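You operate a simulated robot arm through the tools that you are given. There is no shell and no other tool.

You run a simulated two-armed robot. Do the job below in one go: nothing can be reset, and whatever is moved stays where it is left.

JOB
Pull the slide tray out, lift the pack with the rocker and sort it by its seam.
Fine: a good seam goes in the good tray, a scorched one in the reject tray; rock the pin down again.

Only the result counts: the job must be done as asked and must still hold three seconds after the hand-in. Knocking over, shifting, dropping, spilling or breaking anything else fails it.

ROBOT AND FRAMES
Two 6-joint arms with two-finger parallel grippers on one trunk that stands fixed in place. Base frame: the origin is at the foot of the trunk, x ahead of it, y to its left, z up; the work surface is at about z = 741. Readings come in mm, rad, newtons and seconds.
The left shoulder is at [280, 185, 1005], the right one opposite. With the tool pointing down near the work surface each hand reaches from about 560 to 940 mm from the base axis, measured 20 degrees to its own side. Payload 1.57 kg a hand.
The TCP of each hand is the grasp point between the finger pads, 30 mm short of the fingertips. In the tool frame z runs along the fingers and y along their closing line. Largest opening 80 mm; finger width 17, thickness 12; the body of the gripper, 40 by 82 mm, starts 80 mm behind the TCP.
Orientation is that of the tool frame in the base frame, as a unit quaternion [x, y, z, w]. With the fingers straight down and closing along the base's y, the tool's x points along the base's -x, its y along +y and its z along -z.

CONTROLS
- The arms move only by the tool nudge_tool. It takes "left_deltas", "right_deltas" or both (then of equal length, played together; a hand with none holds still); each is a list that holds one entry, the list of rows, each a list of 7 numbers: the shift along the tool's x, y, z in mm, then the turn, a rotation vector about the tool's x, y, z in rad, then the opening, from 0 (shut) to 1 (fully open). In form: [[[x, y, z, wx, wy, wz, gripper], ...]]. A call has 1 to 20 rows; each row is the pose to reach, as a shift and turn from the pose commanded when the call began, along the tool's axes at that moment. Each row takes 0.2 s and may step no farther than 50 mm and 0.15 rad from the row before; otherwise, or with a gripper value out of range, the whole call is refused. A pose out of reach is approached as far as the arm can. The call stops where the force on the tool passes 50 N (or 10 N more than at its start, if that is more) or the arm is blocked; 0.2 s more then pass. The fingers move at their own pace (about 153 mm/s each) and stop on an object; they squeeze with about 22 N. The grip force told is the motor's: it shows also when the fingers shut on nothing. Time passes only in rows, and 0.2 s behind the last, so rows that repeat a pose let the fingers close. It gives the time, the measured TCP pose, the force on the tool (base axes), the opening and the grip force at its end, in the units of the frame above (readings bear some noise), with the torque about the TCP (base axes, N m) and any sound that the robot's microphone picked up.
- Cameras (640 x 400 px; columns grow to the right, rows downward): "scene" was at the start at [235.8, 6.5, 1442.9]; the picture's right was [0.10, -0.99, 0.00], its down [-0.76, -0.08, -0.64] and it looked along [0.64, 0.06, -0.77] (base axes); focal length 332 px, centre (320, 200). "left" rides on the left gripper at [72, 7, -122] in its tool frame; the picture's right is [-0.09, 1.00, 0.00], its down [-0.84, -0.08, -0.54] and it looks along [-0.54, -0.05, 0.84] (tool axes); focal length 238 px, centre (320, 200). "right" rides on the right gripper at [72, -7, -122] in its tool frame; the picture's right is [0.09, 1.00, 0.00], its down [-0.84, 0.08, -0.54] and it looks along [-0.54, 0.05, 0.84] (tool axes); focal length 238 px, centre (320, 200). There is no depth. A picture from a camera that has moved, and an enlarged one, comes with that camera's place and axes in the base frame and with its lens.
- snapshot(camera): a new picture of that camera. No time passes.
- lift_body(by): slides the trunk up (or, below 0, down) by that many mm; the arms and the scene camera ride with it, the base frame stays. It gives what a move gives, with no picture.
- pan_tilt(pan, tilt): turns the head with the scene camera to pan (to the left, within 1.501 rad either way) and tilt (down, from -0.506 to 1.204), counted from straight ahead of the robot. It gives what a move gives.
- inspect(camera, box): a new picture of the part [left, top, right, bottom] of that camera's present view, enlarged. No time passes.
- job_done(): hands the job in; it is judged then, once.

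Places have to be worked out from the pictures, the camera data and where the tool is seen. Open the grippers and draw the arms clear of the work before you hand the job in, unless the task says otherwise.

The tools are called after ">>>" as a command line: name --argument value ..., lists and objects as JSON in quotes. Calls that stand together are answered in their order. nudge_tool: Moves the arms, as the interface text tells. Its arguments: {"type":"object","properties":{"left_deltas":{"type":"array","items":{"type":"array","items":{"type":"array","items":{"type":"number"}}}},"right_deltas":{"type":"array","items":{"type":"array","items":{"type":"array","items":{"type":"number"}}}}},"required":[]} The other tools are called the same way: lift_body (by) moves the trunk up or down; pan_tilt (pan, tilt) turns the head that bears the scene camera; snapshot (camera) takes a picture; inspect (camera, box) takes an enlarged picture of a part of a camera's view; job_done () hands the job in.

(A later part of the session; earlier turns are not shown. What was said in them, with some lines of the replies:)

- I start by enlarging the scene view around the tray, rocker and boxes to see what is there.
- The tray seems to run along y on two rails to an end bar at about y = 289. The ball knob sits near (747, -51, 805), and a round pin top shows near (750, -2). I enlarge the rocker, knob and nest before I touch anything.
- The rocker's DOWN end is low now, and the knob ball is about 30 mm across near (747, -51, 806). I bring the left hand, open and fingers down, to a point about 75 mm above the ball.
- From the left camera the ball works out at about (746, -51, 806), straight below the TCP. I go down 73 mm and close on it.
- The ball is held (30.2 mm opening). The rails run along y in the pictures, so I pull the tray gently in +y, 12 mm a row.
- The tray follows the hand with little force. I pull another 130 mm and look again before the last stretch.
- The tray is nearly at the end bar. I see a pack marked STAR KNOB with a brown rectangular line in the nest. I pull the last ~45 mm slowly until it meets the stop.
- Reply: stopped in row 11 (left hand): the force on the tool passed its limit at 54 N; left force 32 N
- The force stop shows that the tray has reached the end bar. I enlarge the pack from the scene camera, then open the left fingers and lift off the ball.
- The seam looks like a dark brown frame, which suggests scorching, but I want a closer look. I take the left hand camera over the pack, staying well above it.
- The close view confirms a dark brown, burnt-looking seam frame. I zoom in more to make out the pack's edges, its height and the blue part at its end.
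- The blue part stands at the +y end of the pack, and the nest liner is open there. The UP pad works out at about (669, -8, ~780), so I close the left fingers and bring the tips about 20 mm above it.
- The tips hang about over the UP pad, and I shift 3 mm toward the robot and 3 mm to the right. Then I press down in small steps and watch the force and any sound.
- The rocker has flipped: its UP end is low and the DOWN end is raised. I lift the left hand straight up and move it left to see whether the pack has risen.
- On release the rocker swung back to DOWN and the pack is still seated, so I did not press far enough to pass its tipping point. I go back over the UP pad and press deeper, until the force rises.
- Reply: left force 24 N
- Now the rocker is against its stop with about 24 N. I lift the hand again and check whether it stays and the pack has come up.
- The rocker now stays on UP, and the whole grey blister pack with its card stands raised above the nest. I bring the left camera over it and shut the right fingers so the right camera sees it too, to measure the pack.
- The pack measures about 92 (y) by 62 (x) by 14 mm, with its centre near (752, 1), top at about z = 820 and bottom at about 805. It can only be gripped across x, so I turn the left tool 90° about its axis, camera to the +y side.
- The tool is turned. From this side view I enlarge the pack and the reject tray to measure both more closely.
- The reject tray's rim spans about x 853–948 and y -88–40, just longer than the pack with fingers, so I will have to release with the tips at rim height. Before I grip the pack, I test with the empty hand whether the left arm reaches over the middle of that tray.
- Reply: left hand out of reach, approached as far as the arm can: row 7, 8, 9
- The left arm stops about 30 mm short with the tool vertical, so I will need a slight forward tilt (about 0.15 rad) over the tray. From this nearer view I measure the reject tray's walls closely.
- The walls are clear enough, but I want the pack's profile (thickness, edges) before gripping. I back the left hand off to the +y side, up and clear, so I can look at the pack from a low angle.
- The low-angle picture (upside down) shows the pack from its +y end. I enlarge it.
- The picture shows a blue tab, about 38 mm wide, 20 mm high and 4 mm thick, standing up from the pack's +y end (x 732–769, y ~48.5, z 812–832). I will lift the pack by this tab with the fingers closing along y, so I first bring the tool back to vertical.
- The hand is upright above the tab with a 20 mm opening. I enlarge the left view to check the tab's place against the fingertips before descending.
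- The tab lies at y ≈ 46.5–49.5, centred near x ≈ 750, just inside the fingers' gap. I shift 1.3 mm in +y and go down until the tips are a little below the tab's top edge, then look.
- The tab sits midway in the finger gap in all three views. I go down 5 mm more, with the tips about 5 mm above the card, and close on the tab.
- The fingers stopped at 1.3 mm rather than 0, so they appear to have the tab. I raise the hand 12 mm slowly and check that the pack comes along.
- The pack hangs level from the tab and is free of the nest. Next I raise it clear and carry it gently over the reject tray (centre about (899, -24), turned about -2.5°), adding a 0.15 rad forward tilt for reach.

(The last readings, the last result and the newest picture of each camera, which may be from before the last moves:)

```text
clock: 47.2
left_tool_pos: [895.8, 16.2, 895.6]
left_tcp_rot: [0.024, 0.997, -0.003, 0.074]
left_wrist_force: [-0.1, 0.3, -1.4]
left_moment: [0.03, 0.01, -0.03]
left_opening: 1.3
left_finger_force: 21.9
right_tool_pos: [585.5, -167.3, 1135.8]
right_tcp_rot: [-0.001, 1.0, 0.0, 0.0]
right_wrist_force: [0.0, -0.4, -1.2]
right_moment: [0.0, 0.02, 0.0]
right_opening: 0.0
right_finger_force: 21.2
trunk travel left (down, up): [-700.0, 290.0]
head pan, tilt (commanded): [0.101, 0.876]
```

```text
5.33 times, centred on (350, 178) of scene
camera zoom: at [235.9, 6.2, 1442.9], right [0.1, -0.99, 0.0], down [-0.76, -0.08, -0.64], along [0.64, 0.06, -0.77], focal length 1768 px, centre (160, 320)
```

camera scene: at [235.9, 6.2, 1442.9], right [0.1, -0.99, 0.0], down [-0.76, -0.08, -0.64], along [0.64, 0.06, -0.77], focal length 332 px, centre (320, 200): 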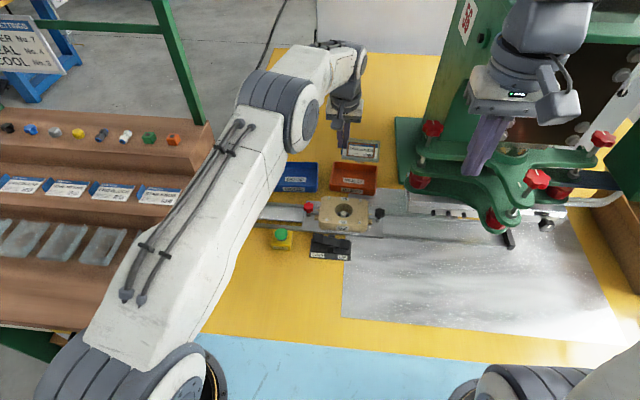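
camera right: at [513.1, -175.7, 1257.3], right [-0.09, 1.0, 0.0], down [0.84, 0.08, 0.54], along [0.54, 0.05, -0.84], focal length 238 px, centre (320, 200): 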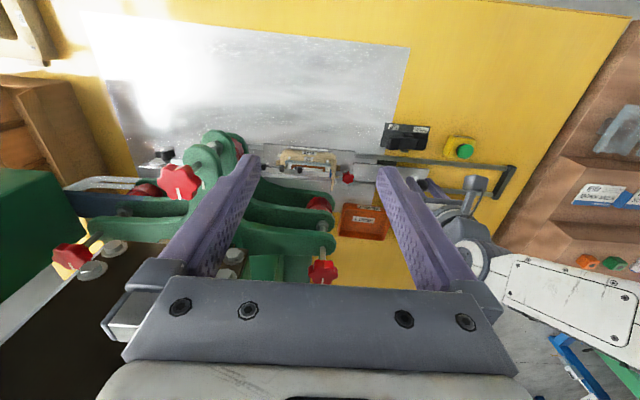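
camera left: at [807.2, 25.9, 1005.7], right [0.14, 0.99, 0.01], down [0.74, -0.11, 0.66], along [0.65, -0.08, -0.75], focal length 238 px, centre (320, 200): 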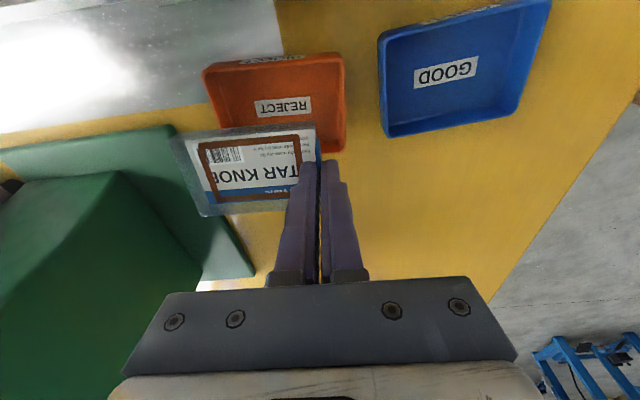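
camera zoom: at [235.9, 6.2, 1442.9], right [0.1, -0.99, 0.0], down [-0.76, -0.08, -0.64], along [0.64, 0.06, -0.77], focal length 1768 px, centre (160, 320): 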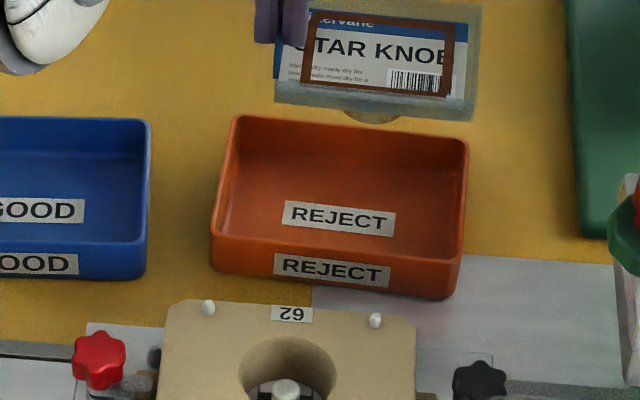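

The tilted pose is reached and the pack hangs over the tray; it also has a round bubble beneath. I judge the pack at x 864–933 and y -82 to 14, so I shift 4 mm in +y and lower straight down 75 mm, then look.

>>> nudge_tool --left_deltas '[[[1.7, 2, 9.9, 0, 0, 0, 0], [3.7, 4, 23, 0, 0, 0, 0], [6.2, 4, 39.6, 0, 0, 0, 0], [8.7, 3.9, 56, 0, 0, 0, 0], [10.2, 3.9, 66, 0, 0, 0, 0], [11.4, 3.8, 74, 0, 0, 0, 0], [11.4, 3.8, 74, 0, 0, 0, 0]]]'

>>> inspect --camera "scene" --box '[300, 140, 400, 215]'

>>> inspect --camera "left" --box '[160, 80, 380, 240]'

>>> inspect --camera "right" --box '[320, 160, 460, 260]'

```text
clock: 48.8
left_tool_pos: [896.0, 20.2, 820.7]
left_tcp_rot: [0.024, 0.997, -0.003, 0.073]
left_wrist_force: [0.5, -0.2, -1.2]
left_moment: [0.02, 0.02, 0.01]
left_opening: 1.3
left_finger_force: 22.2
right_tool_pos: [585.7, -168.4, 1135.7]
right_tcp_rot: [-0.002, 1.0, 0.0, 0.0]
right_wrist_force: [-0.4, -1.3, -0.2]
right_moment: [0.0, 0.0, 0.02]
right_opening: 0.0
right_finger_force: 21.3
trunk travel left (down, up): [-700.0, 290.0]
head pan, tilt (commanded): [0.101, 0.876]
```

```text
5.33 times, centred on (350, 178) of scene
camera zoom: at [235.9, 6.2, 1442.8], right [0.1, -0.99, 0.0], down [-0.76, -0.08, -0.64], along [0.64, 0.06, -0.77], focal length 1768 px, centre (160, 320)
```

zoom: 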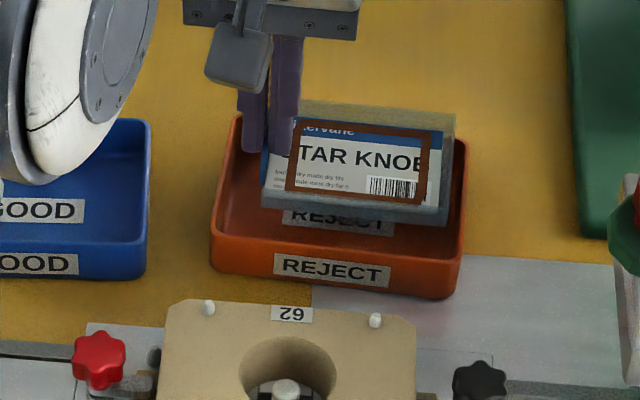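

```text
2.50 times, centred on (270, 160) of left
camera zoom: at [808.2, 29.2, 930.4], right [0.14, 0.99, 0.01], down [0.74, -0.11, 0.66], along [0.65, -0.08, -0.75], focal length 596 px, centre (445, 300)
```

zoom: 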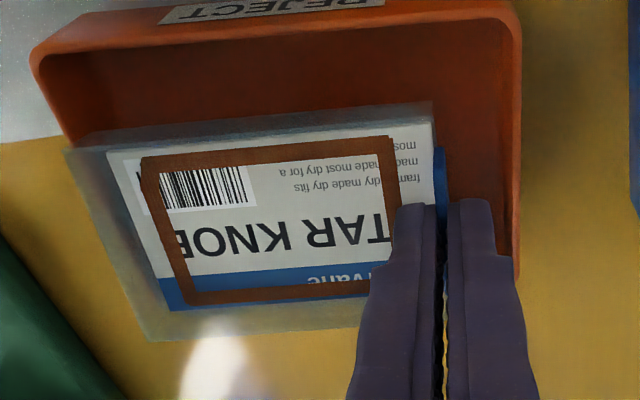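

```text
4.00 times, centred on (390, 210) of right
camera zoom: at [513.8, -174.7, 1257.2], right [-0.09, 1.0, 0.0], down [0.84, 0.08, 0.54], along [0.54, 0.05, -0.84], focal length 953 px, centre (40, 160)
```

zoom: 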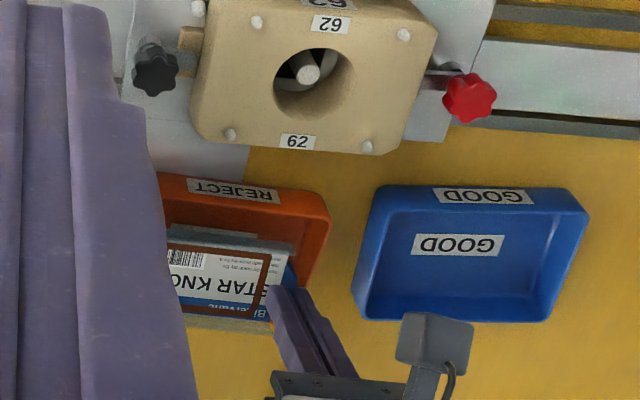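

The pack is inside the tray's outline with several mm to spare on each side. I shift 1.5 mm toward the robot and lower another 18 mm.

>>> nudge_tool --left_deltas '[[[2, 0, 5, 0, 0, 0, 0], [2.8, 0, 10, 0, 0, 0, 0], [3.5, -0.1, 14, 0, 0, 0, 0], [4.2, -0.1, 17.8, 0, 0, 0, 0], [4.2, -0.1, 17.8, 0, 0, 0, 0]]]'

>>> inspect --camera "scene" --box '[310, 150, 390, 210]'

>>> inspect --camera "left" --box '[160, 80, 380, 240]'

```text
clock: 50.0
left_tool_pos: [892.9, 21.1, 802.4]
left_tcp_rot: [0.022, 0.997, -0.003, 0.072]
left_wrist_force: [1.7, 1.8, 6.3]
left_moment: [-0.23, -0.05, 0.04]
left_opening: 1.6
left_finger_force: 22.1
right_tool_pos: [583.8, -166.2, 1136.0]
right_tcp_rot: [-0.001, 1.0, 0.0, 0.0]
right_wrist_force: [0.5, 0.1, 0.0]
right_moment: [0.0, 0.0, -0.02]
right_opening: 0.0
right_finger_force: 21.4
trunk travel left (down, up): [-700.0, 290.0]
head pan, tilt (commanded): [0.101, 0.876]
```

```text
6.67 times, centred on (350, 180) of scene
camera zoom: at [235.6, 6.3, 1442.9], right [0.1, -0.99, 0.0], down [-0.76, -0.08, -0.64], along [0.64, 0.06, -0.77], focal length 2210 px, centre (120, 333)
```

zoom: 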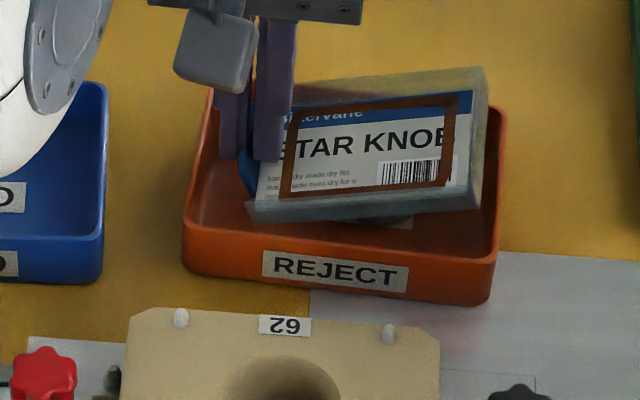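

```text
2.50 times, centred on (270, 160) of left
camera zoom: at [805.2, 29.3, 913.0], right [0.14, 0.99, 0.01], down [0.74, -0.11, 0.66], along [0.65, -0.08, -0.75], focal length 596 px, centre (445, 300)
```

zoom: 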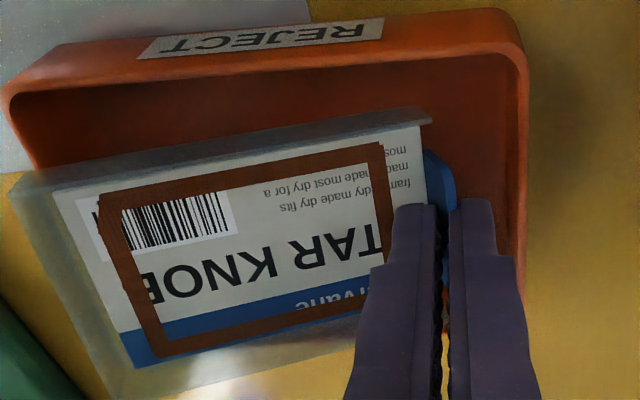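

The bubble has met the tray floor (6 N) and the far end of the pack has tipped up. I raise the hand 6 mm to take the load off and look again before I release.

>>> nudge_tool --left_deltas '[[[-0.3, 0, -2, 0, 0, 0, 0], [-0.6, 0, -4, 0, 0, 0, 0], [-0.9, 0, -6, 0, 0, 0, 0], [-0.9, 0, -6, 0, 0, 0, 0]]]'

>>> inspect --camera "scene" --box '[310, 150, 390, 210]'

>>> inspect --camera "left" --box '[160, 80, 380, 240]'

```text
clock: 51.0
left_tool_pos: [893.9, 20.9, 809.0]
left_tcp_rot: [0.022, 0.997, -0.003, 0.073]
left_wrist_force: [0.8, -0.9, 5.3]
left_moment: [-0.31, -0.01, 0.09]
left_opening: 0.2
left_finger_force: 22.1
right_tool_pos: [585.9, -168.2, 1135.9]
right_tcp_rot: [-0.001, 1.0, 0.0, 0.0]
right_wrist_force: [0.1, 0.8, 0.1]
right_moment: [-0.02, -0.02, 0.0]
right_opening: 0.0
right_finger_force: 21.2
trunk travel left (down, up): [-700.0, 290.0]
head pan, tilt (commanded): [0.101, 0.876]
```

```text
6.67 times, centred on (350, 180) of scene
camera zoom: at [235.6, 6.2, 1442.9], right [0.1, -0.99, 0.0], down [-0.76, -0.08, -0.64], along [0.64, 0.06, -0.77], focal length 2210 px, centre (120, 333)
```

zoom: 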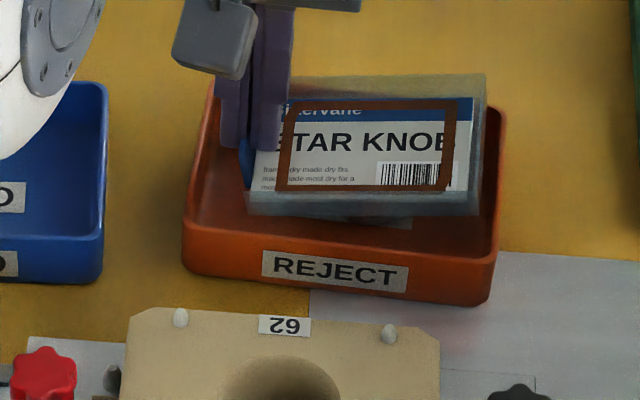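

```text
2.50 times, centred on (270, 160) of left
camera zoom: at [805.3, 29.9, 919.2], right [0.14, 0.99, 0.01], down [0.74, -0.11, 0.66], along [0.65, -0.08, -0.75], focal length 596 px, centre (445, 300)
```

zoom: 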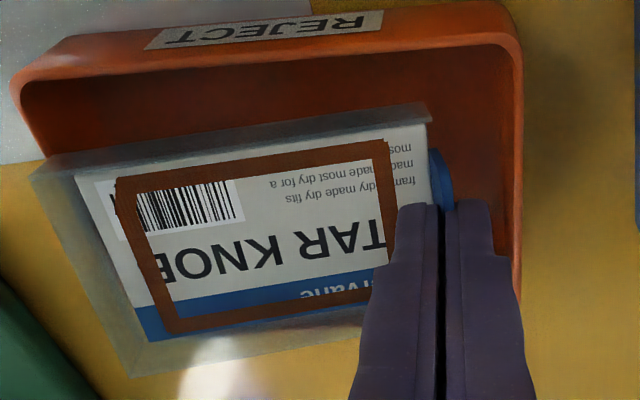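

The opening now reads 0.2 mm, so the tab may have slipped partly out. I enlarge the tab and fingertips before doing anything else.

>>> inspect --camera "left" --box '[295, 130, 365, 190]'

>>> inspect --camera "scene" --box '[325, 155, 375, 190]'

>>> inspect --camera "right" --box '[350, 200, 430, 260]'

```text
6.67 times, centred on (330, 160) of left
camera zoom: at [805.3, 29.9, 919.2], right [0.14, 0.99, 0.01], down [0.74, -0.11, 0.66], along [0.65, -0.08, -0.75], focal length 1589 px, centre (253, 467)
```

zoom: 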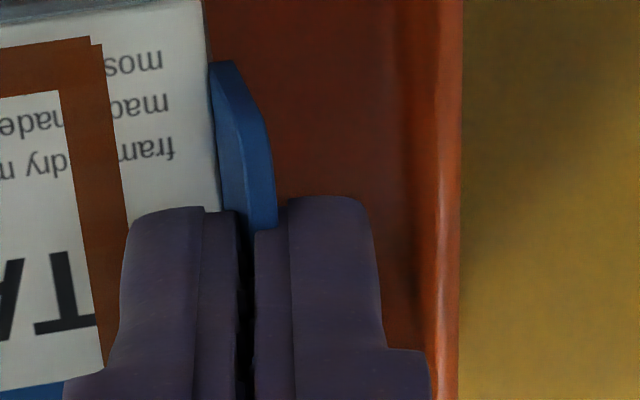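

```text
11.43 times, centred on (350, 172) of scene
camera zoom: at [235.6, 6.2, 1442.9], right [0.1, -0.99, 0.0], down [-0.76, -0.08, -0.64], along [0.64, 0.06, -0.77], focal length 3789 px, centre (-23, 514)
```

zoom: 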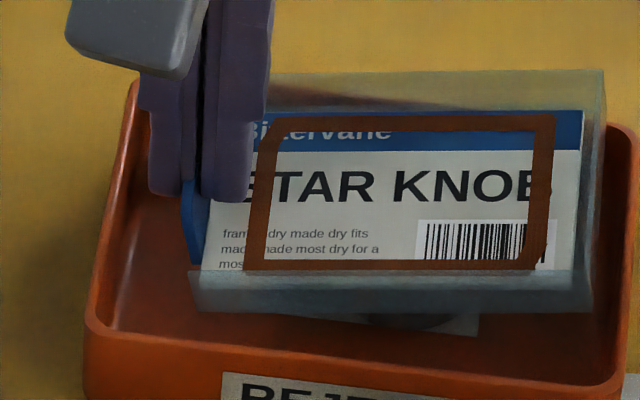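

```text
6.67 times, centred on (390, 230) of right
camera zoom: at [513.5, -174.7, 1257.3], right [-0.09, 1.0, 0.0], down [0.84, 0.08, 0.54], along [0.54, 0.05, -0.84], focal length 1589 px, centre (-147, 0)
```

zoom: 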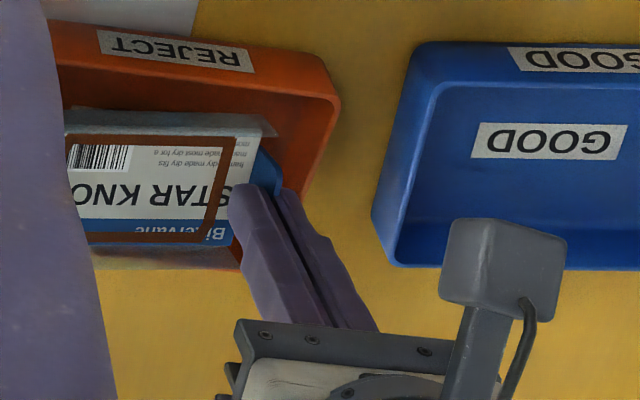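

The tab still holds between the fingers but leans, and the bubble rests on the tray floor with the tab end low. I raise another 6 mm to level the pack and read the force.

>>> nudge_tool --left_deltas '[[[-0.3, 0, -2, 0, 0, 0, 0], [-0.6, 0, -4, 0, 0, 0, 0], [-0.9, 0, -6, 0, 0, 0, 0], [-0.9, 0, -6, 0, 0, 0, 0]]]'

>>> inspect --camera "scene" --box '[310, 150, 390, 210]'

>>> inspect --camera "left" --box '[160, 80, 380, 240]'

```text
clock: 52.0
left_tool_pos: [892.4, 20.8, 814.2]
left_tcp_rot: [0.022, 0.997, -0.002, 0.072]
left_wrist_force: [-1.2, -1.2, 1.9]
left_moment: [-0.17, 0.06, -0.05]
left_opening: 1.3
left_finger_force: 21.9
right_tool_pos: [585.1, -166.8, 1136.8]
right_tcp_rot: [-0.002, 1.0, 0.0, -0.001]
right_wrist_force: [-0.3, 0.0, 0.2]
right_moment: [0.03, 0.03, 0.01]
right_opening: 0.0
right_finger_force: 21.2
trunk travel left (down, up): [-700.0, 290.0]
head pan, tilt (commanded): [0.101, 0.876]
```

```text
6.67 times, centred on (350, 180) of scene
camera zoom: at [235.7, 6.2, 1442.9], right [0.1, -0.99, 0.0], down [-0.76, -0.08, -0.64], along [0.64, 0.06, -0.77], focal length 2210 px, centre (120, 333)
```

zoom: 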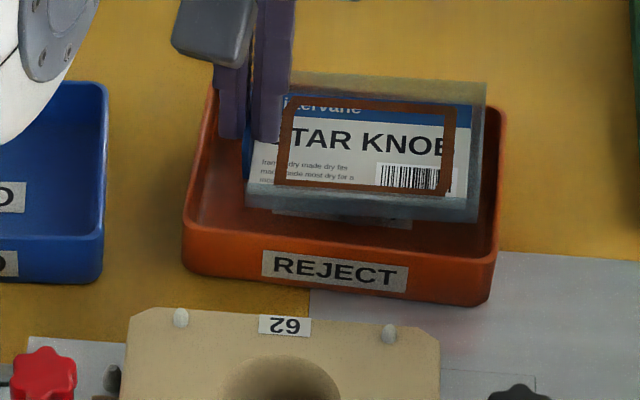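

```text
2.50 times, centred on (270, 160) of left
camera zoom: at [805.1, 30.3, 924.7], right [0.14, 0.99, 0.01], down [0.74, -0.11, 0.66], along [0.65, -0.08, -0.75], focal length 596 px, centre (445, 300)
```

zoom: 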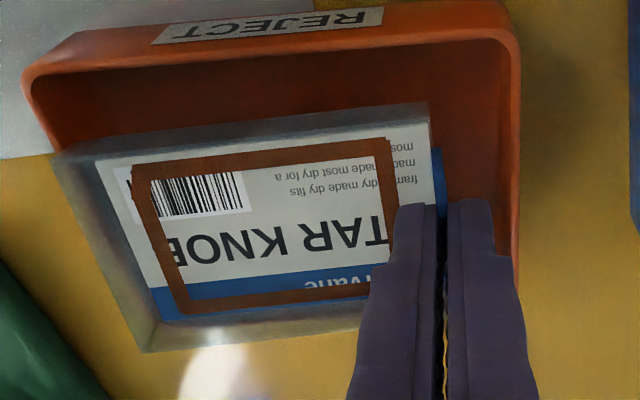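

The grip is sound again (1.3 mm) and the pack is nearly level. I raise 4 mm more to free the bubble and shift 2.5 mm toward the robot to centre it in the tray.

>>> nudge_tool --left_deltas '[[[-0.3, 0, -2, 0, 0, 0, 0], [-0.6, 0, -4.5, 0, 0, 0, 0], [0.8, 0, -4.5, 0, 0, 0, 0], [1.9, 0, -4.5, 0, 0, 0, 0], [1.9, 0, -4.5, 0, 0, 0, 0]]]'

>>> inspect --camera "scene" --box '[310, 150, 390, 210]'

>>> inspect --camera "scene" --box '[240, 140, 400, 260]'

```text
clock: 53.2
left_tool_pos: [891.5, 20.8, 817.5]
left_tcp_rot: [0.023, 0.997, -0.003, 0.073]
left_wrist_force: [0.4, -0.1, 0.4]
left_moment: [-0.02, 0.0, 0.0]
left_opening: 1.2
left_finger_force: 22.1
right_tool_pos: [584.5, -168.1, 1135.0]
right_tcp_rot: [-0.001, 1.0, 0.0, 0.0]
right_wrist_force: [0.7, 0.2, -0.2]
right_moment: [-0.02, 0.0, 0.01]
right_opening: 0.0
right_finger_force: 21.6
trunk travel left (down, up): [-700.0, 290.0]
head pan, tilt (commanded): [0.101, 0.876]
```

```text
6.67 times, centred on (350, 180) of scene
camera zoom: at [235.9, 6.2, 1442.9], right [0.1, -0.99, 0.0], down [-0.76, -0.08, -0.64], along [0.64, 0.06, -0.77], focal length 2210 px, centre (120, 333)
```

zoom: 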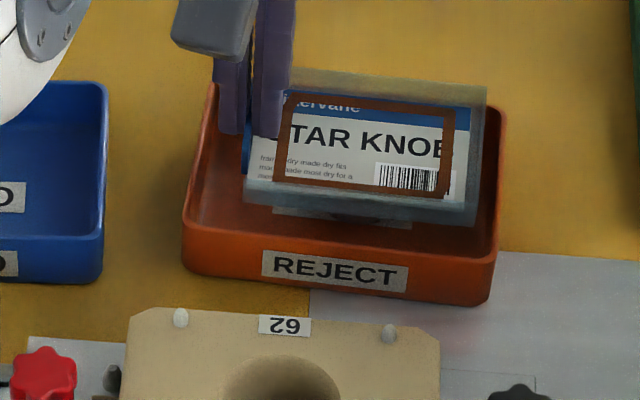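

```text
3.33 times, centred on (320, 200) of scene
camera zoom: at [235.9, 6.2, 1442.9], right [0.1, -0.99, 0.0], down [-0.76, -0.08, -0.64], along [0.64, 0.06, -0.77], focal length 1105 px, centre (320, 200)
```

zoom: 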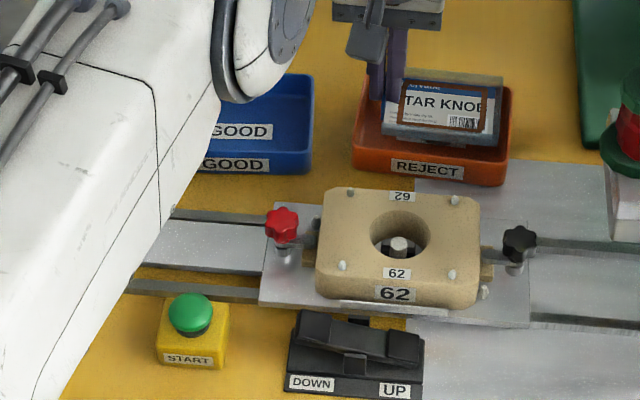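

The force is near zero with the bubble just at the floor, and the pack lies well inside the tray. I open the fingers a little, let the pack settle, and draw the hand straight up along its axis.

>>> nudge_tool --left_deltas '[[[0, 0, 0, 0, 0, 0, 0.05], [0, 0, 0, 0, 0, 0, 0.12], [0, 0, 0, 0, 0, 0, 0.2], [0, 0, 0, 0, 0, 0, 0.2], [0, 0, 0, 0, 0, 0, 0.2]]]'

>>> inspect --camera "scene" --box '[310, 150, 390, 210]'

>>> inspect --camera "left" --box '[160, 80, 380, 240]'

```text
clock: 54.4
left_tool_pos: [891.4, 20.5, 817.8]
left_tcp_rot: [0.022, 0.997, -0.002, 0.073]
left_wrist_force: [-0.1, 0.7, -0.1]
left_moment: [-0.02, -0.02, -0.03]
left_opening: 16.0
left_finger_force: 0.1
right_tool_pos: [585.2, -168.2, 1134.8]
right_tcp_rot: [-0.001, 1.0, 0.0, -0.001]
right_wrist_force: [1.1, 0.1, -0.4]
right_moment: [0.04, -0.01, -0.02]
right_opening: 0.0
right_finger_force: 21.5
trunk travel left (down, up): [-700.0, 290.0]
head pan, tilt (commanded): [0.101, 0.876]
```

```text
6.67 times, centred on (350, 180) of scene
camera zoom: at [235.9, 6.2, 1442.9], right [0.1, -0.99, 0.0], down [-0.76, -0.08, -0.64], along [0.64, 0.06, -0.77], focal length 2210 px, centre (120, 333)
```

zoom: 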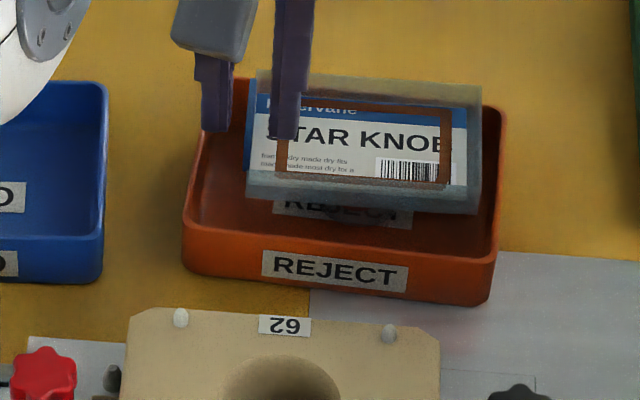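

```text
2.50 times, centred on (270, 160) of left
camera zoom: at [803.6, 30.3, 929.0], right [0.14, 0.99, 0.01], down [0.74, -0.11, 0.66], along [0.65, -0.08, -0.75], focal length 596 px, centre (445, 300)
```

zoom: 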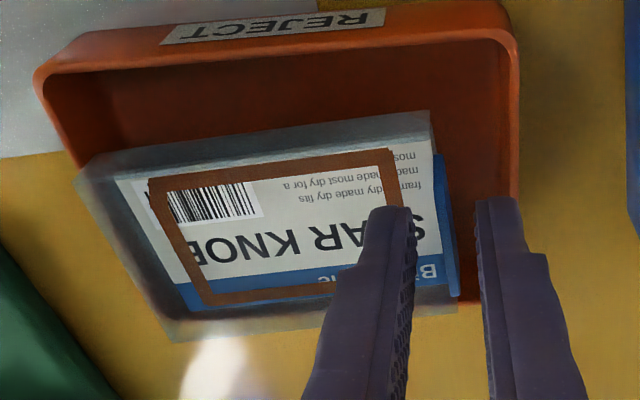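

The pack rests level on its bubble in the reject tray. I retreat along the tool axis, then bring the hand back upright.

>>> nudge_tool --left_deltas '[[[0, 0, -10, 0, 0, 0, 0.2], [0, 0, -25, 0, 0, 0, 0.2], [0, 0, -50, 0, 0, 0, 0.2], [0, 0, -85, 0, 0, 0, 0.2], [20, 5, -110, 0, 0.05, -0.015, 0.2], [50, 10, -125, 0, 0.1, -0.03, 0.2], [90, 20, -130, 0, 0.147, -0.044, 0.2], [130, 40, -130, 0, 0.147, -0.044, 0.2], [170, 60, -130, 0, 0.147, -0.044, 0.2], [170, 60, -130, 0, 0.147, -0.044, 0.2]]]'

>>> inspect --camera "scene" --box '[300, 140, 400, 215]'

>>> snapshot --camera "scene"

>>> snapshot --camera "left"

```text
clock: 56.6
left_tool_pos: [707.3, 90.1, 921.5]
left_tcp_rot: [0.0, 1.0, -0.003, 0.0]
left_wrist_force: [0.0, -0.6, -0.4]
left_moment: [0.0, -0.01, -0.03]
left_opening: 15.8
left_finger_force: 0.0
right_tool_pos: [584.5, -168.9, 1135.3]
right_tcp_rot: [-0.001, 1.0, 0.0, -0.001]
right_wrist_force: [-1.0, 0.2, 0.8]
right_moment: [-0.04, -0.02, -0.02]
right_opening: 0.0
right_finger_force: 21.4
trunk travel left (down, up): [-700.0, 290.0]
head pan, tilt (commanded): [0.101, 0.876]
```

```text
5.33 times, centred on (350, 178) of scene
camera zoom: at [235.7, 6.3, 1442.9], right [0.1, -0.99, 0.0], down [-0.76, -0.08, -0.64], along [0.64, 0.06, -0.77], focal length 1768 px, centre (160, 320)
```

zoom: 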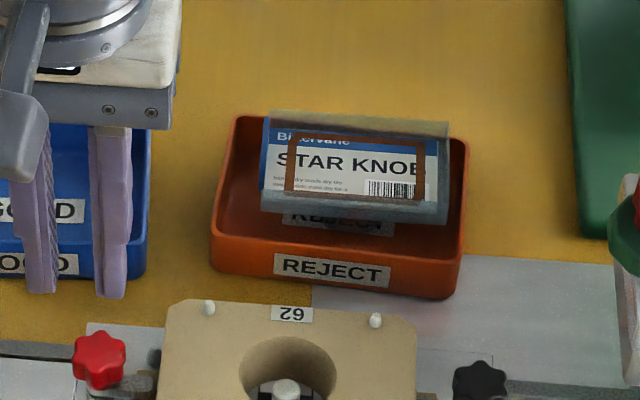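

```text
taken
camera scene: at [235.7, 6.3, 1442.9], right [0.1, -0.99, 0.0], down [-0.76, -0.08, -0.64], along [0.64, 0.06, -0.77], focal length 332 px, centre (320, 200)
```

scene: 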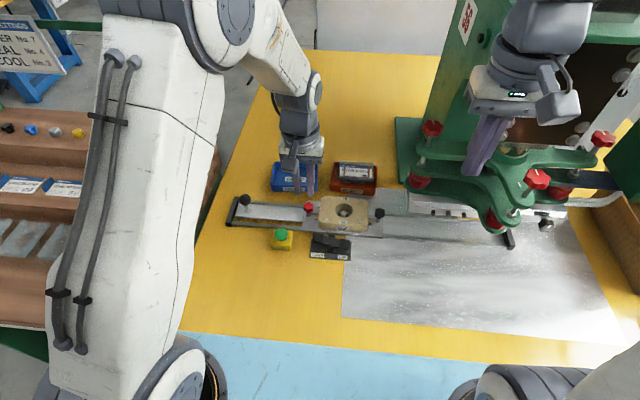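

```text
taken
camera left: at [636.3, 96.2, 1043.3], right [0.09, 1.0, 0.0], down [0.84, -0.08, 0.54], along [0.54, -0.05, -0.84], focal length 238 px, centre (320, 200)
```

left: 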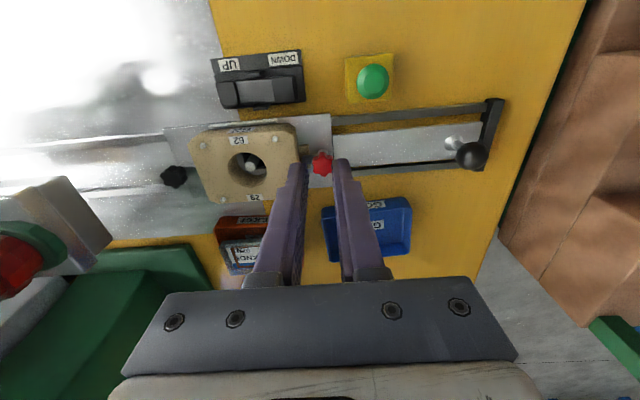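

The pack sits level in the reject tray, the tray has not moved, and the pin shows raised in the empty nest. Next I must rock the pin down, so I enlarge the rocker from both cameras to locate the raised DOWN pad.

>>> inspect --camera "left" --box '[200, 40, 320, 120]'

>>> inspect --camera "scene" --box '[290, 215, 370, 270]'

>>> inspect --camera "left" --box '[200, 190, 300, 280]'

```text
5.00 times, centred on (260, 80) of left
camera zoom: at [636.3, 96.2, 1043.3], right [0.09, 1.0, 0.0], down [0.84, -0.08, 0.54], along [0.54, -0.05, -0.84], focal length 1192 px, centre (620, 800)
```

zoom: 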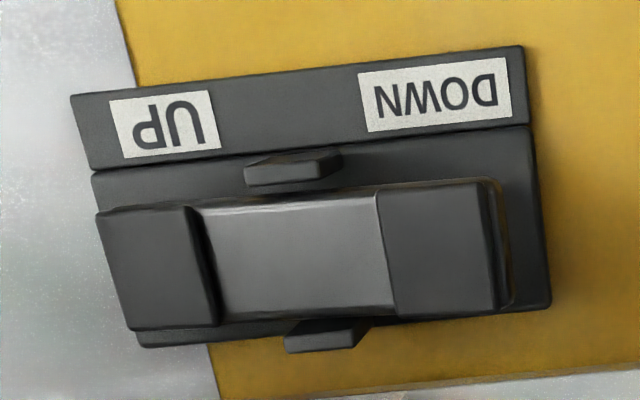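

```text
7.27 times, centred on (330, 242) of scene
camera zoom: at [235.7, 6.3, 1442.9], right [0.1, -0.99, 0.0], down [-0.76, -0.08, -0.64], along [0.64, 0.06, -0.77], focal length 2411 px, centre (247, -109)
```

zoom: 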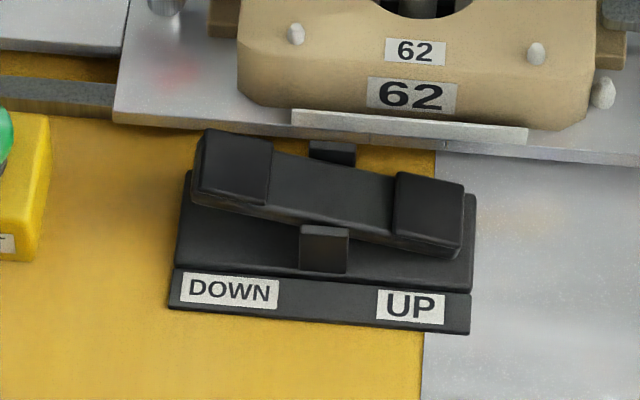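

```text
4.44 times, centred on (250, 235) of left
camera zoom: at [636.3, 96.2, 1043.3], right [0.09, 1.0, 0.0], down [0.84, -0.08, 0.54], along [0.54, -0.05, -0.84], focal length 1059 px, centre (631, 44)
```

zoom: 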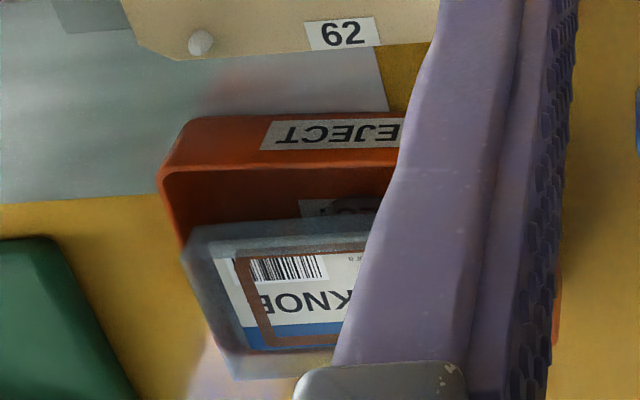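

The raised DOWN pad is at about (667, 55, 783), well away from the START button (y ≈ 141). I close the left fingers and bring the tips above the pad.

>>> nudge_tool --left_deltas '[[[10, -9, 0, 0, 0, 0, 0.1], [22, -19, 5, 0, 0, 0, 0], [34, -29, 20, 0, 0, 0, 0], [40.3, -34.6, 50, 0, 0, 0, 0], [40.3, -34.6, 80, 0, 0, 0, 0], [40.3, -34.6, 95, 0, 0, 0, 0], [40.3, -34.6, 95, 0, 0, 0, 0]]]'

>>> inspect --camera "scene" --box '[280, 200, 380, 270]'

>>> inspect --camera "right" --box '[340, 100, 480, 200]'

```text
clock: 58.2
left_tool_pos: [667.3, 52.0, 828.0]
left_tcp_rot: [0.001, 1.0, -0.001, -0.001]
left_wrist_force: [1.2, 0.2, 0.0]
left_moment: [-0.02, -0.02, -0.01]
left_opening: 0.1
left_finger_force: 20.9
right_tool_pos: [584.8, -168.3, 1134.6]
right_tcp_rot: [-0.001, 1.0, 0.0, 0.001]
right_wrist_force: [-0.8, 0.4, 0.2]
right_moment: [0.01, -0.02, 0.0]
right_opening: 0.2
right_finger_force: 21.3
trunk travel left (down, up): [-700.0, 290.0]
head pan, tilt (commanded): [0.101, 0.876]
```

```text
5.71 times, centred on (330, 235) of scene
camera zoom: at [235.9, 6.2, 1442.8], right [0.1, -0.99, 0.0], down [-0.76, -0.08, -0.64], along [0.64, 0.06, -0.77], focal length 1895 px, centre (263, 0)
```

zoom: 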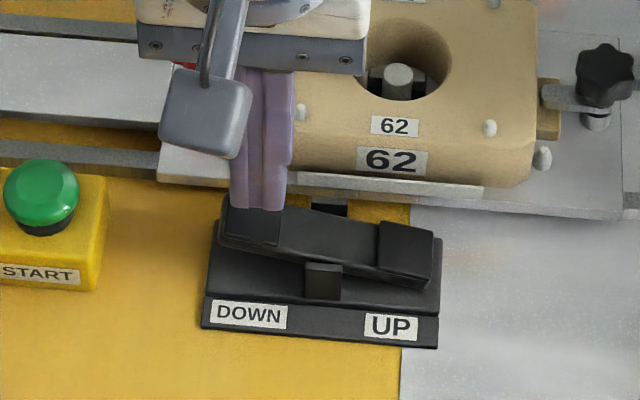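

```text
4.00 times, centred on (410, 150) of right
camera zoom: at [513.8, -174.7, 1257.2], right [-0.09, 1.0, 0.0], down [0.84, 0.08, 0.54], along [0.54, 0.05, -0.84], focal length 953 px, centre (-40, 400)
```

zoom: 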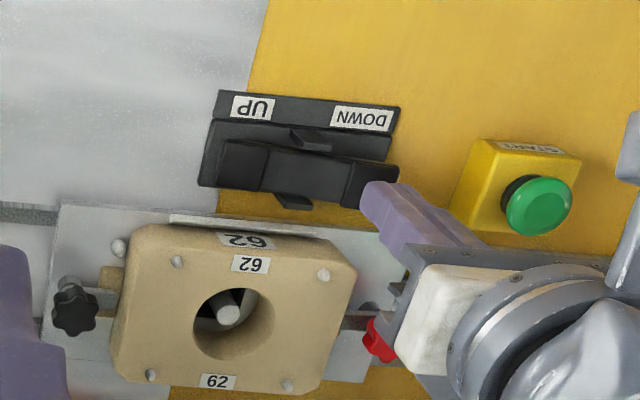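

The tips hang just above the DOWN pad. I shift 3 mm in +y and press down to the stop, as far as I did on the UP side.

>>> nudge_tool --left_deltas '[[[0, 3, 6, 0, 0, 0, 0], [0, 3, 12, 0, 0, 0, 0], [0, 3, 17, 0, 0, 0, 0], [0, 3, 22, 0, 0, 0, 0], [0, 3, 26, 0, 0, 0, 0], [0, 3, 30, 0, 0, 0, 0], [0, 3, 33, 0, 0, 0, 0], [0, 3, 36, 0, 0, 0, 0], [0, 3, 36.5, 0, 0, 0, 0]]]'

>>> inspect --camera "scene" --box '[280, 200, 380, 270]'

>>> inspect --camera "right" --box '[340, 100, 480, 200]'

```text
clock: 60.2
left_tool_pos: [665.9, 56.6, 797.4]
left_tcp_rot: [0.002, 1.0, -0.004, 0.001]
left_wrist_force: [-9.4, 5.8, 29.6]
left_moment: [-0.14, 0.25, -0.06]
left_opening: 0.1
left_finger_force: 22.0
right_tool_pos: [582.5, -167.6, 1136.7]
right_tcp_rot: [-0.001, 1.0, 0.0, 0.0]
right_wrist_force: [-0.6, 0.4, 0.1]
right_moment: [-0.02, -0.03, 0.02]
right_opening: 0.2
right_finger_force: 21.2
trunk travel left (down, up): [-700.0, 290.0]
head pan, tilt (commanded): [0.101, 0.876]
stopped in row 9 (left hand): the force on the tool passed its limit at 53 N (the readings are from after the stop); the commanded pose is now the measured one
```

```text
5.71 times, centred on (330, 235) of scene
camera zoom: at [234.0, 6.5, 1443.3], right [0.1, -0.99, 0.0], down [-0.76, -0.08, -0.64], along [0.64, 0.07, -0.77], focal length 1895 px, centre (263, 0)
```

zoom: 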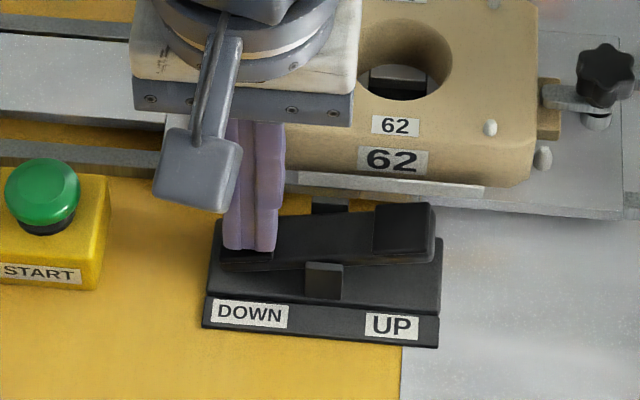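

```text
4.00 times, centred on (410, 150) of right
camera zoom: at [512.2, -174.5, 1258.0], right [-0.09, 1.0, 0.0], down [0.84, 0.08, 0.54], along [0.54, 0.05, -0.84], focal length 953 px, centre (-40, 400)
```

zoom: 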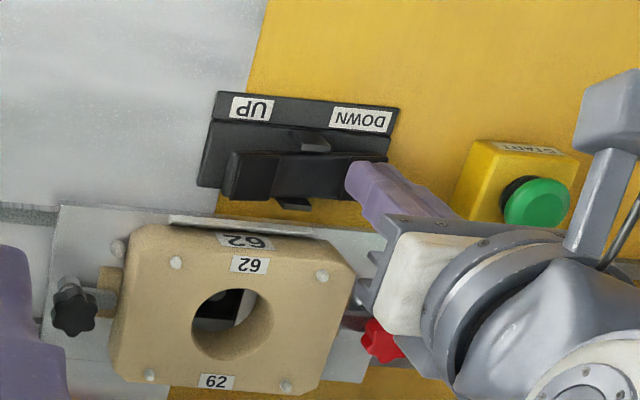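

The rocker reached its stop on DOWN and the pin has dropped out of the nest's hole. I lift the hand straight up and check that it stays.

>>> nudge_tool --left_deltas '[[[0, 0, -6, 0, 0, 0, 0], [0, 0, -25, 0, 0, 0, 0], [0, 0, -60, 0, 0, 0, 0], [0, 0, -105, 0, 0, 0, 0], [0, 10, -150, 0, 0, 0, 0.5], [10, 40, -195, 0, 0, 0, 1], [30, 80, -240, 0, 0, 0, 1], [50, 120, -270, 0, 0, 0, 1], [70, 160, -290, 0, 0, 0, 1], [75, 175, -300, 0, 0, 0, 1], [75, 175, -300, 0, 0, 0, 1]]]' --right_deltas '[[[0, 0, 0, 0, 0, 0, 0.3], [0, 0, 0, 0, 0, 0, 0.6], [0, 0, 0, 0, 0, 0, 1], [0, 0, 0, 0, 0, 0, 1], [0, 0, 0, 0, 0, 0, 1], [0, 0, 0, 0, 0, 0, 1], [0, 0, 0, 0, 0, 0, 1], [0, 0, 0, 0, 0, 0, 1], [0, 0, 0, 0, 0, 0, 1], [0, 0, 0, 0, 0, 0, 1], [0, 0, 0, 0, 0, 0, 1]]]'

>>> snapshot --camera "scene"

>>> inspect --camera "scene" --box '[220, 140, 420, 270]'

>>> inspect --camera "scene" --box '[310, 150, 390, 210]'

>>> inspect --camera "scene" --box '[300, 190, 380, 265]'

```text
refused: row 6 steps farther than a row can; nothing moved
```

```text
taken
camera scene: at [234.0, 6.5, 1443.3], right [0.1, -0.99, 0.0], down [-0.76, -0.08, -0.64], along [0.64, 0.07, -0.77], focal length 332 px, centre (320, 200)
```

scene: 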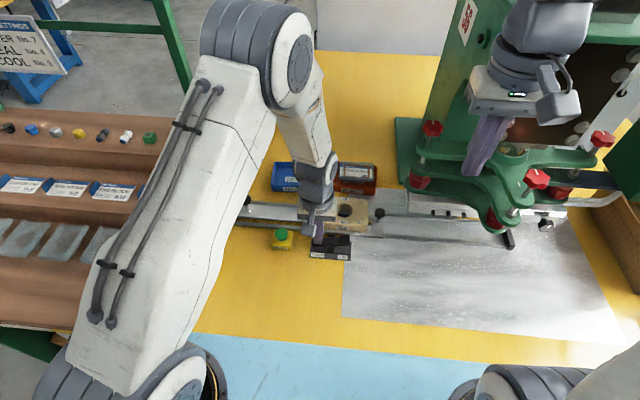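

```text
3.08 times, centred on (320, 205) of scene
camera zoom: at [234.0, 6.5, 1443.3], right [0.1, -0.99, 0.0], down [-0.76, -0.08, -0.64], along [0.64, 0.07, -0.77], focal length 1020 px, centre (320, 185)
```

zoom: 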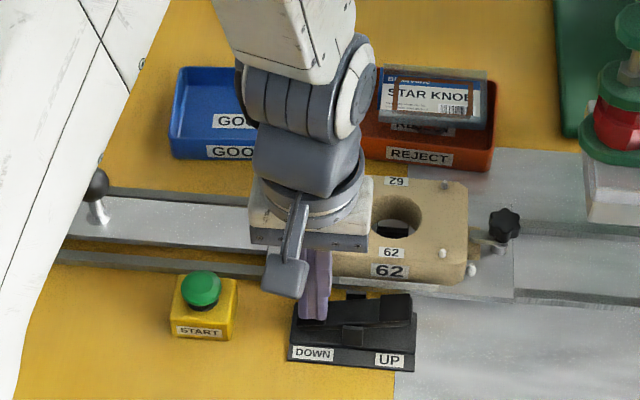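

```text
6.67 times, centred on (350, 180) of scene
camera zoom: at [234.0, 6.5, 1443.3], right [0.1, -0.99, 0.0], down [-0.76, -0.08, -0.64], along [0.64, 0.07, -0.77], focal length 2210 px, centre (120, 333)
```

zoom: 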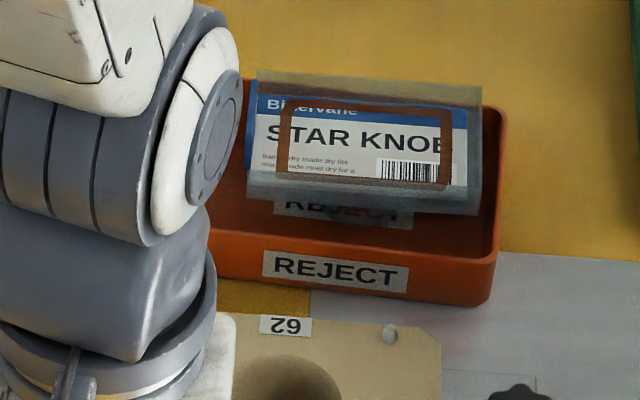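

```text
5.33 times, centred on (340, 228) of scene
camera zoom: at [234.0, 6.5, 1443.3], right [0.1, -0.99, 0.0], down [-0.76, -0.08, -0.64], along [0.64, 0.07, -0.77], focal length 1768 px, centre (213, 53)
```

zoom: 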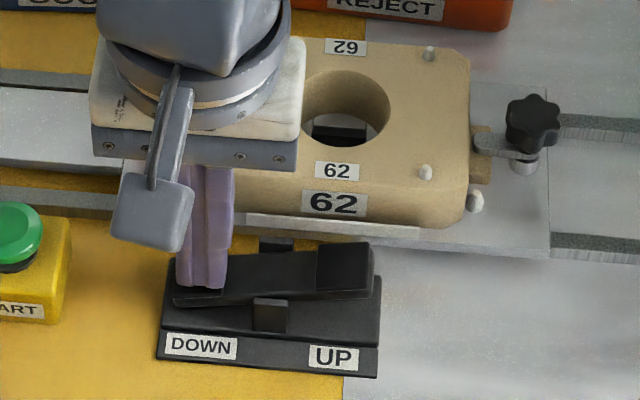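

That call was refused because one step was too long; nothing moved, and the rocker still sits on DOWN. I repeat the withdrawal with smaller steps.

>>> nudge_tool --left_deltas '[[[0, 0, -6, 0, 0, 0, 0], [0, 0, -25, 0, 0, 0, 0], [0, 0, -60, 0, 0, 0, 0], [0, 0, -100, 0, 0, 0, 0], [0, 5, -135, 0, 0, 0, 0.3], [5, 20, -165, 0, 0, 0, 0.6], [15, 45, -190, 0, 0, 0, 1], [28, 75, -215, 0, 0, 0, 1], [42, 105, -240, 0, 0, 0, 1], [56, 135, -265, 0, 0, 0, 1], [70, 160, -290, 0, 0, 0, 1], [78, 174, -310, 0, 0, 0, 1], [78, 174, -310, 0, 0, 0, 1]]]' --right_deltas '[[[0, 0, 0, 0, 0, 0, 0.3], [0, 0, 0, 0, 0, 0, 0.6], [0, 0, 0, 0, 0, 0, 1], [0, 0, 0, 0, 0, 0, 1], [0, 0, 0, 0, 0, 0, 1], [0, 0, 0, 0, 0, 0, 1], [0, 0, 0, 0, 0, 0, 1], [0, 0, 0, 0, 0, 0, 1], [0, 0, 0, 0, 0, 0, 1], [0, 0, 0, 0, 0, 0, 1], [0, 0, 0, 0, 0, 0, 1], [0, 0, 0, 0, 0, 0, 1], [0, 0, 0, 0, 0, 0, 1]]]'

>>> snapshot --camera "scene"

>>> inspect --camera "scene" --box '[220, 140, 420, 270]'

>>> inspect --camera "scene" --box '[310, 150, 390, 210]'

>>> snapshot --camera "left"

```text
clock: 63.0
left_tool_pos: [588.2, 232.8, 1103.7]
left_tcp_rot: [0.0, 1.0, -0.003, 0.001]
left_wrist_force: [0.1, 0.5, 0.1]
left_moment: [0.03, -0.02, 0.0]
left_opening: 80.3
left_finger_force: 0.1
right_tool_pos: [585.9, -168.0, 1135.0]
right_tcp_rot: [0.0, 1.0, 0.001, 0.0]
right_wrist_force: [-0.1, -0.4, -0.1]
right_moment: [-0.04, 0.01, -0.01]
right_opening: 80.2
right_finger_force: 0.1
trunk travel left (down, up): [-700.0, 290.0]
head pan, tilt (commanded): [0.101, 0.876]
```

```text
taken
camera scene: at [235.7, 6.3, 1442.9], right [0.1, -0.99, 0.0], down [-0.76, -0.08, -0.64], along [0.64, 0.06, -0.77], focal length 332 px, centre (320, 200)
```

scene: 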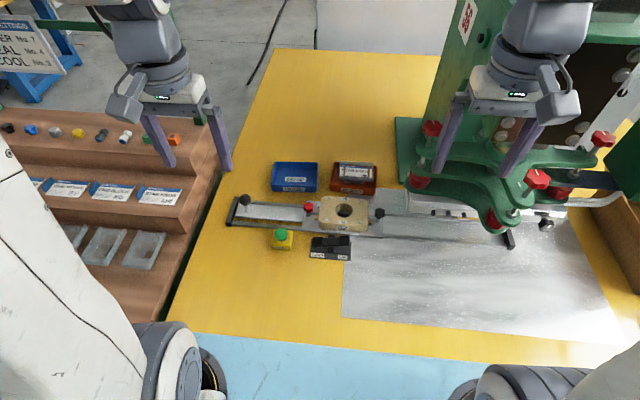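

```text
3.08 times, centred on (320, 205) of scene
camera zoom: at [235.7, 6.3, 1442.9], right [0.1, -0.99, 0.0], down [-0.76, -0.08, -0.64], along [0.64, 0.06, -0.77], focal length 1020 px, centre (320, 185)
```

zoom: 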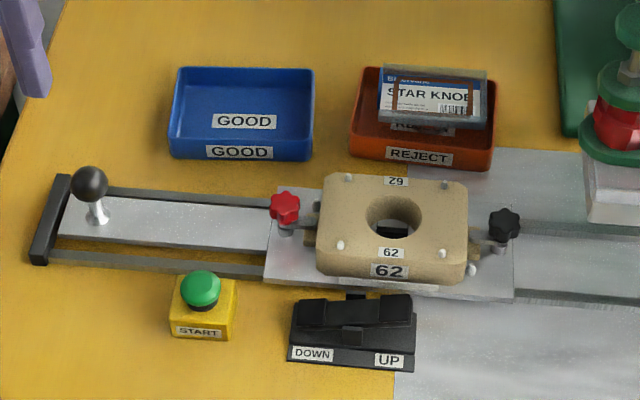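

```text
6.67 times, centred on (350, 180) of scene
camera zoom: at [235.7, 6.3, 1442.9], right [0.1, -0.99, 0.0], down [-0.76, -0.08, -0.64], along [0.64, 0.06, -0.77], focal length 2210 px, centre (120, 333)
```

zoom: 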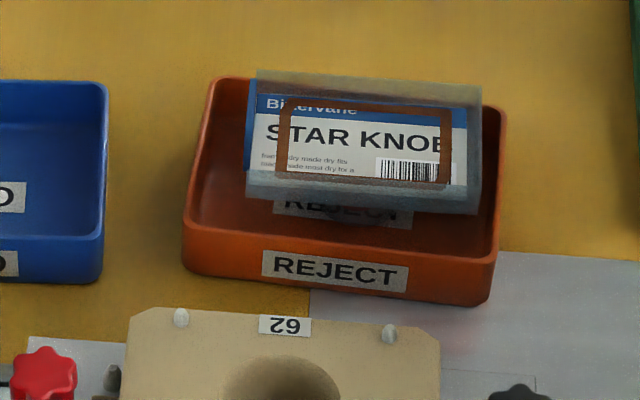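

```text
taken
camera left: at [517.4, 239.4, 1225.6], right [0.09, 1.0, -0.01], down [0.84, -0.08, 0.54], along [0.54, -0.06, -0.84], focal length 238 px, centre (320, 200)
```

left: 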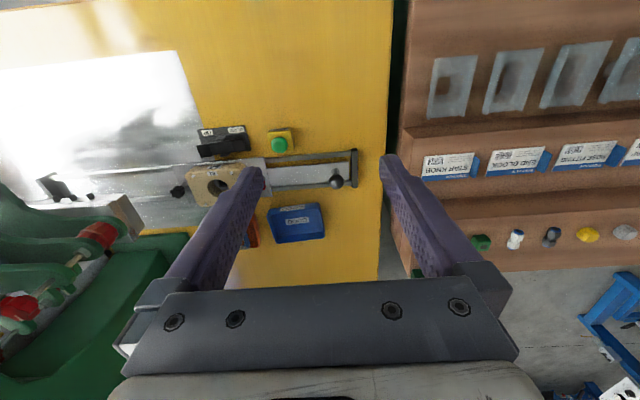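

The rocker stays on DOWN, the pin is out of sight, and the tray stands at its stop. The pack with the scorched brown seam lies still in the reject tray, unchanged between pictures more than six seconds apart. Nothing else has moved, and both grippers are open and clear, so I hand in the job.

>>> job_done

```text
The job is handed in.
```

I pulled the slide tray out to its stop, raised the pack with the rocker, and put it in the reject tray. I then rocked the pin down again and handed the job in; no verdict has come back yet.

- **Seam:** it showed as a dark brown frame around the card in every close view. I took it as scorched, though there was no good seam to compare it with.
- **Pack:** it stands level on its bubble in the reject tray, with the flange above the rim. It had not moved between pictures taken more than six seconds apart.
- **Rocker:** my first press on UP was too light and it swung back. The second press held, and it now stays on DOWN with the pin below the nest.
- **Lowering:** on the first try the bubble met the tray floor early and tipped the pack, with about 6 N on the hand. I raised the hand, centred the pack and set it down again, and the tray did not shift.

The slide tray is still pulled out. I saw nothing else moved or knocked, and both grippers are open and clear of the work.
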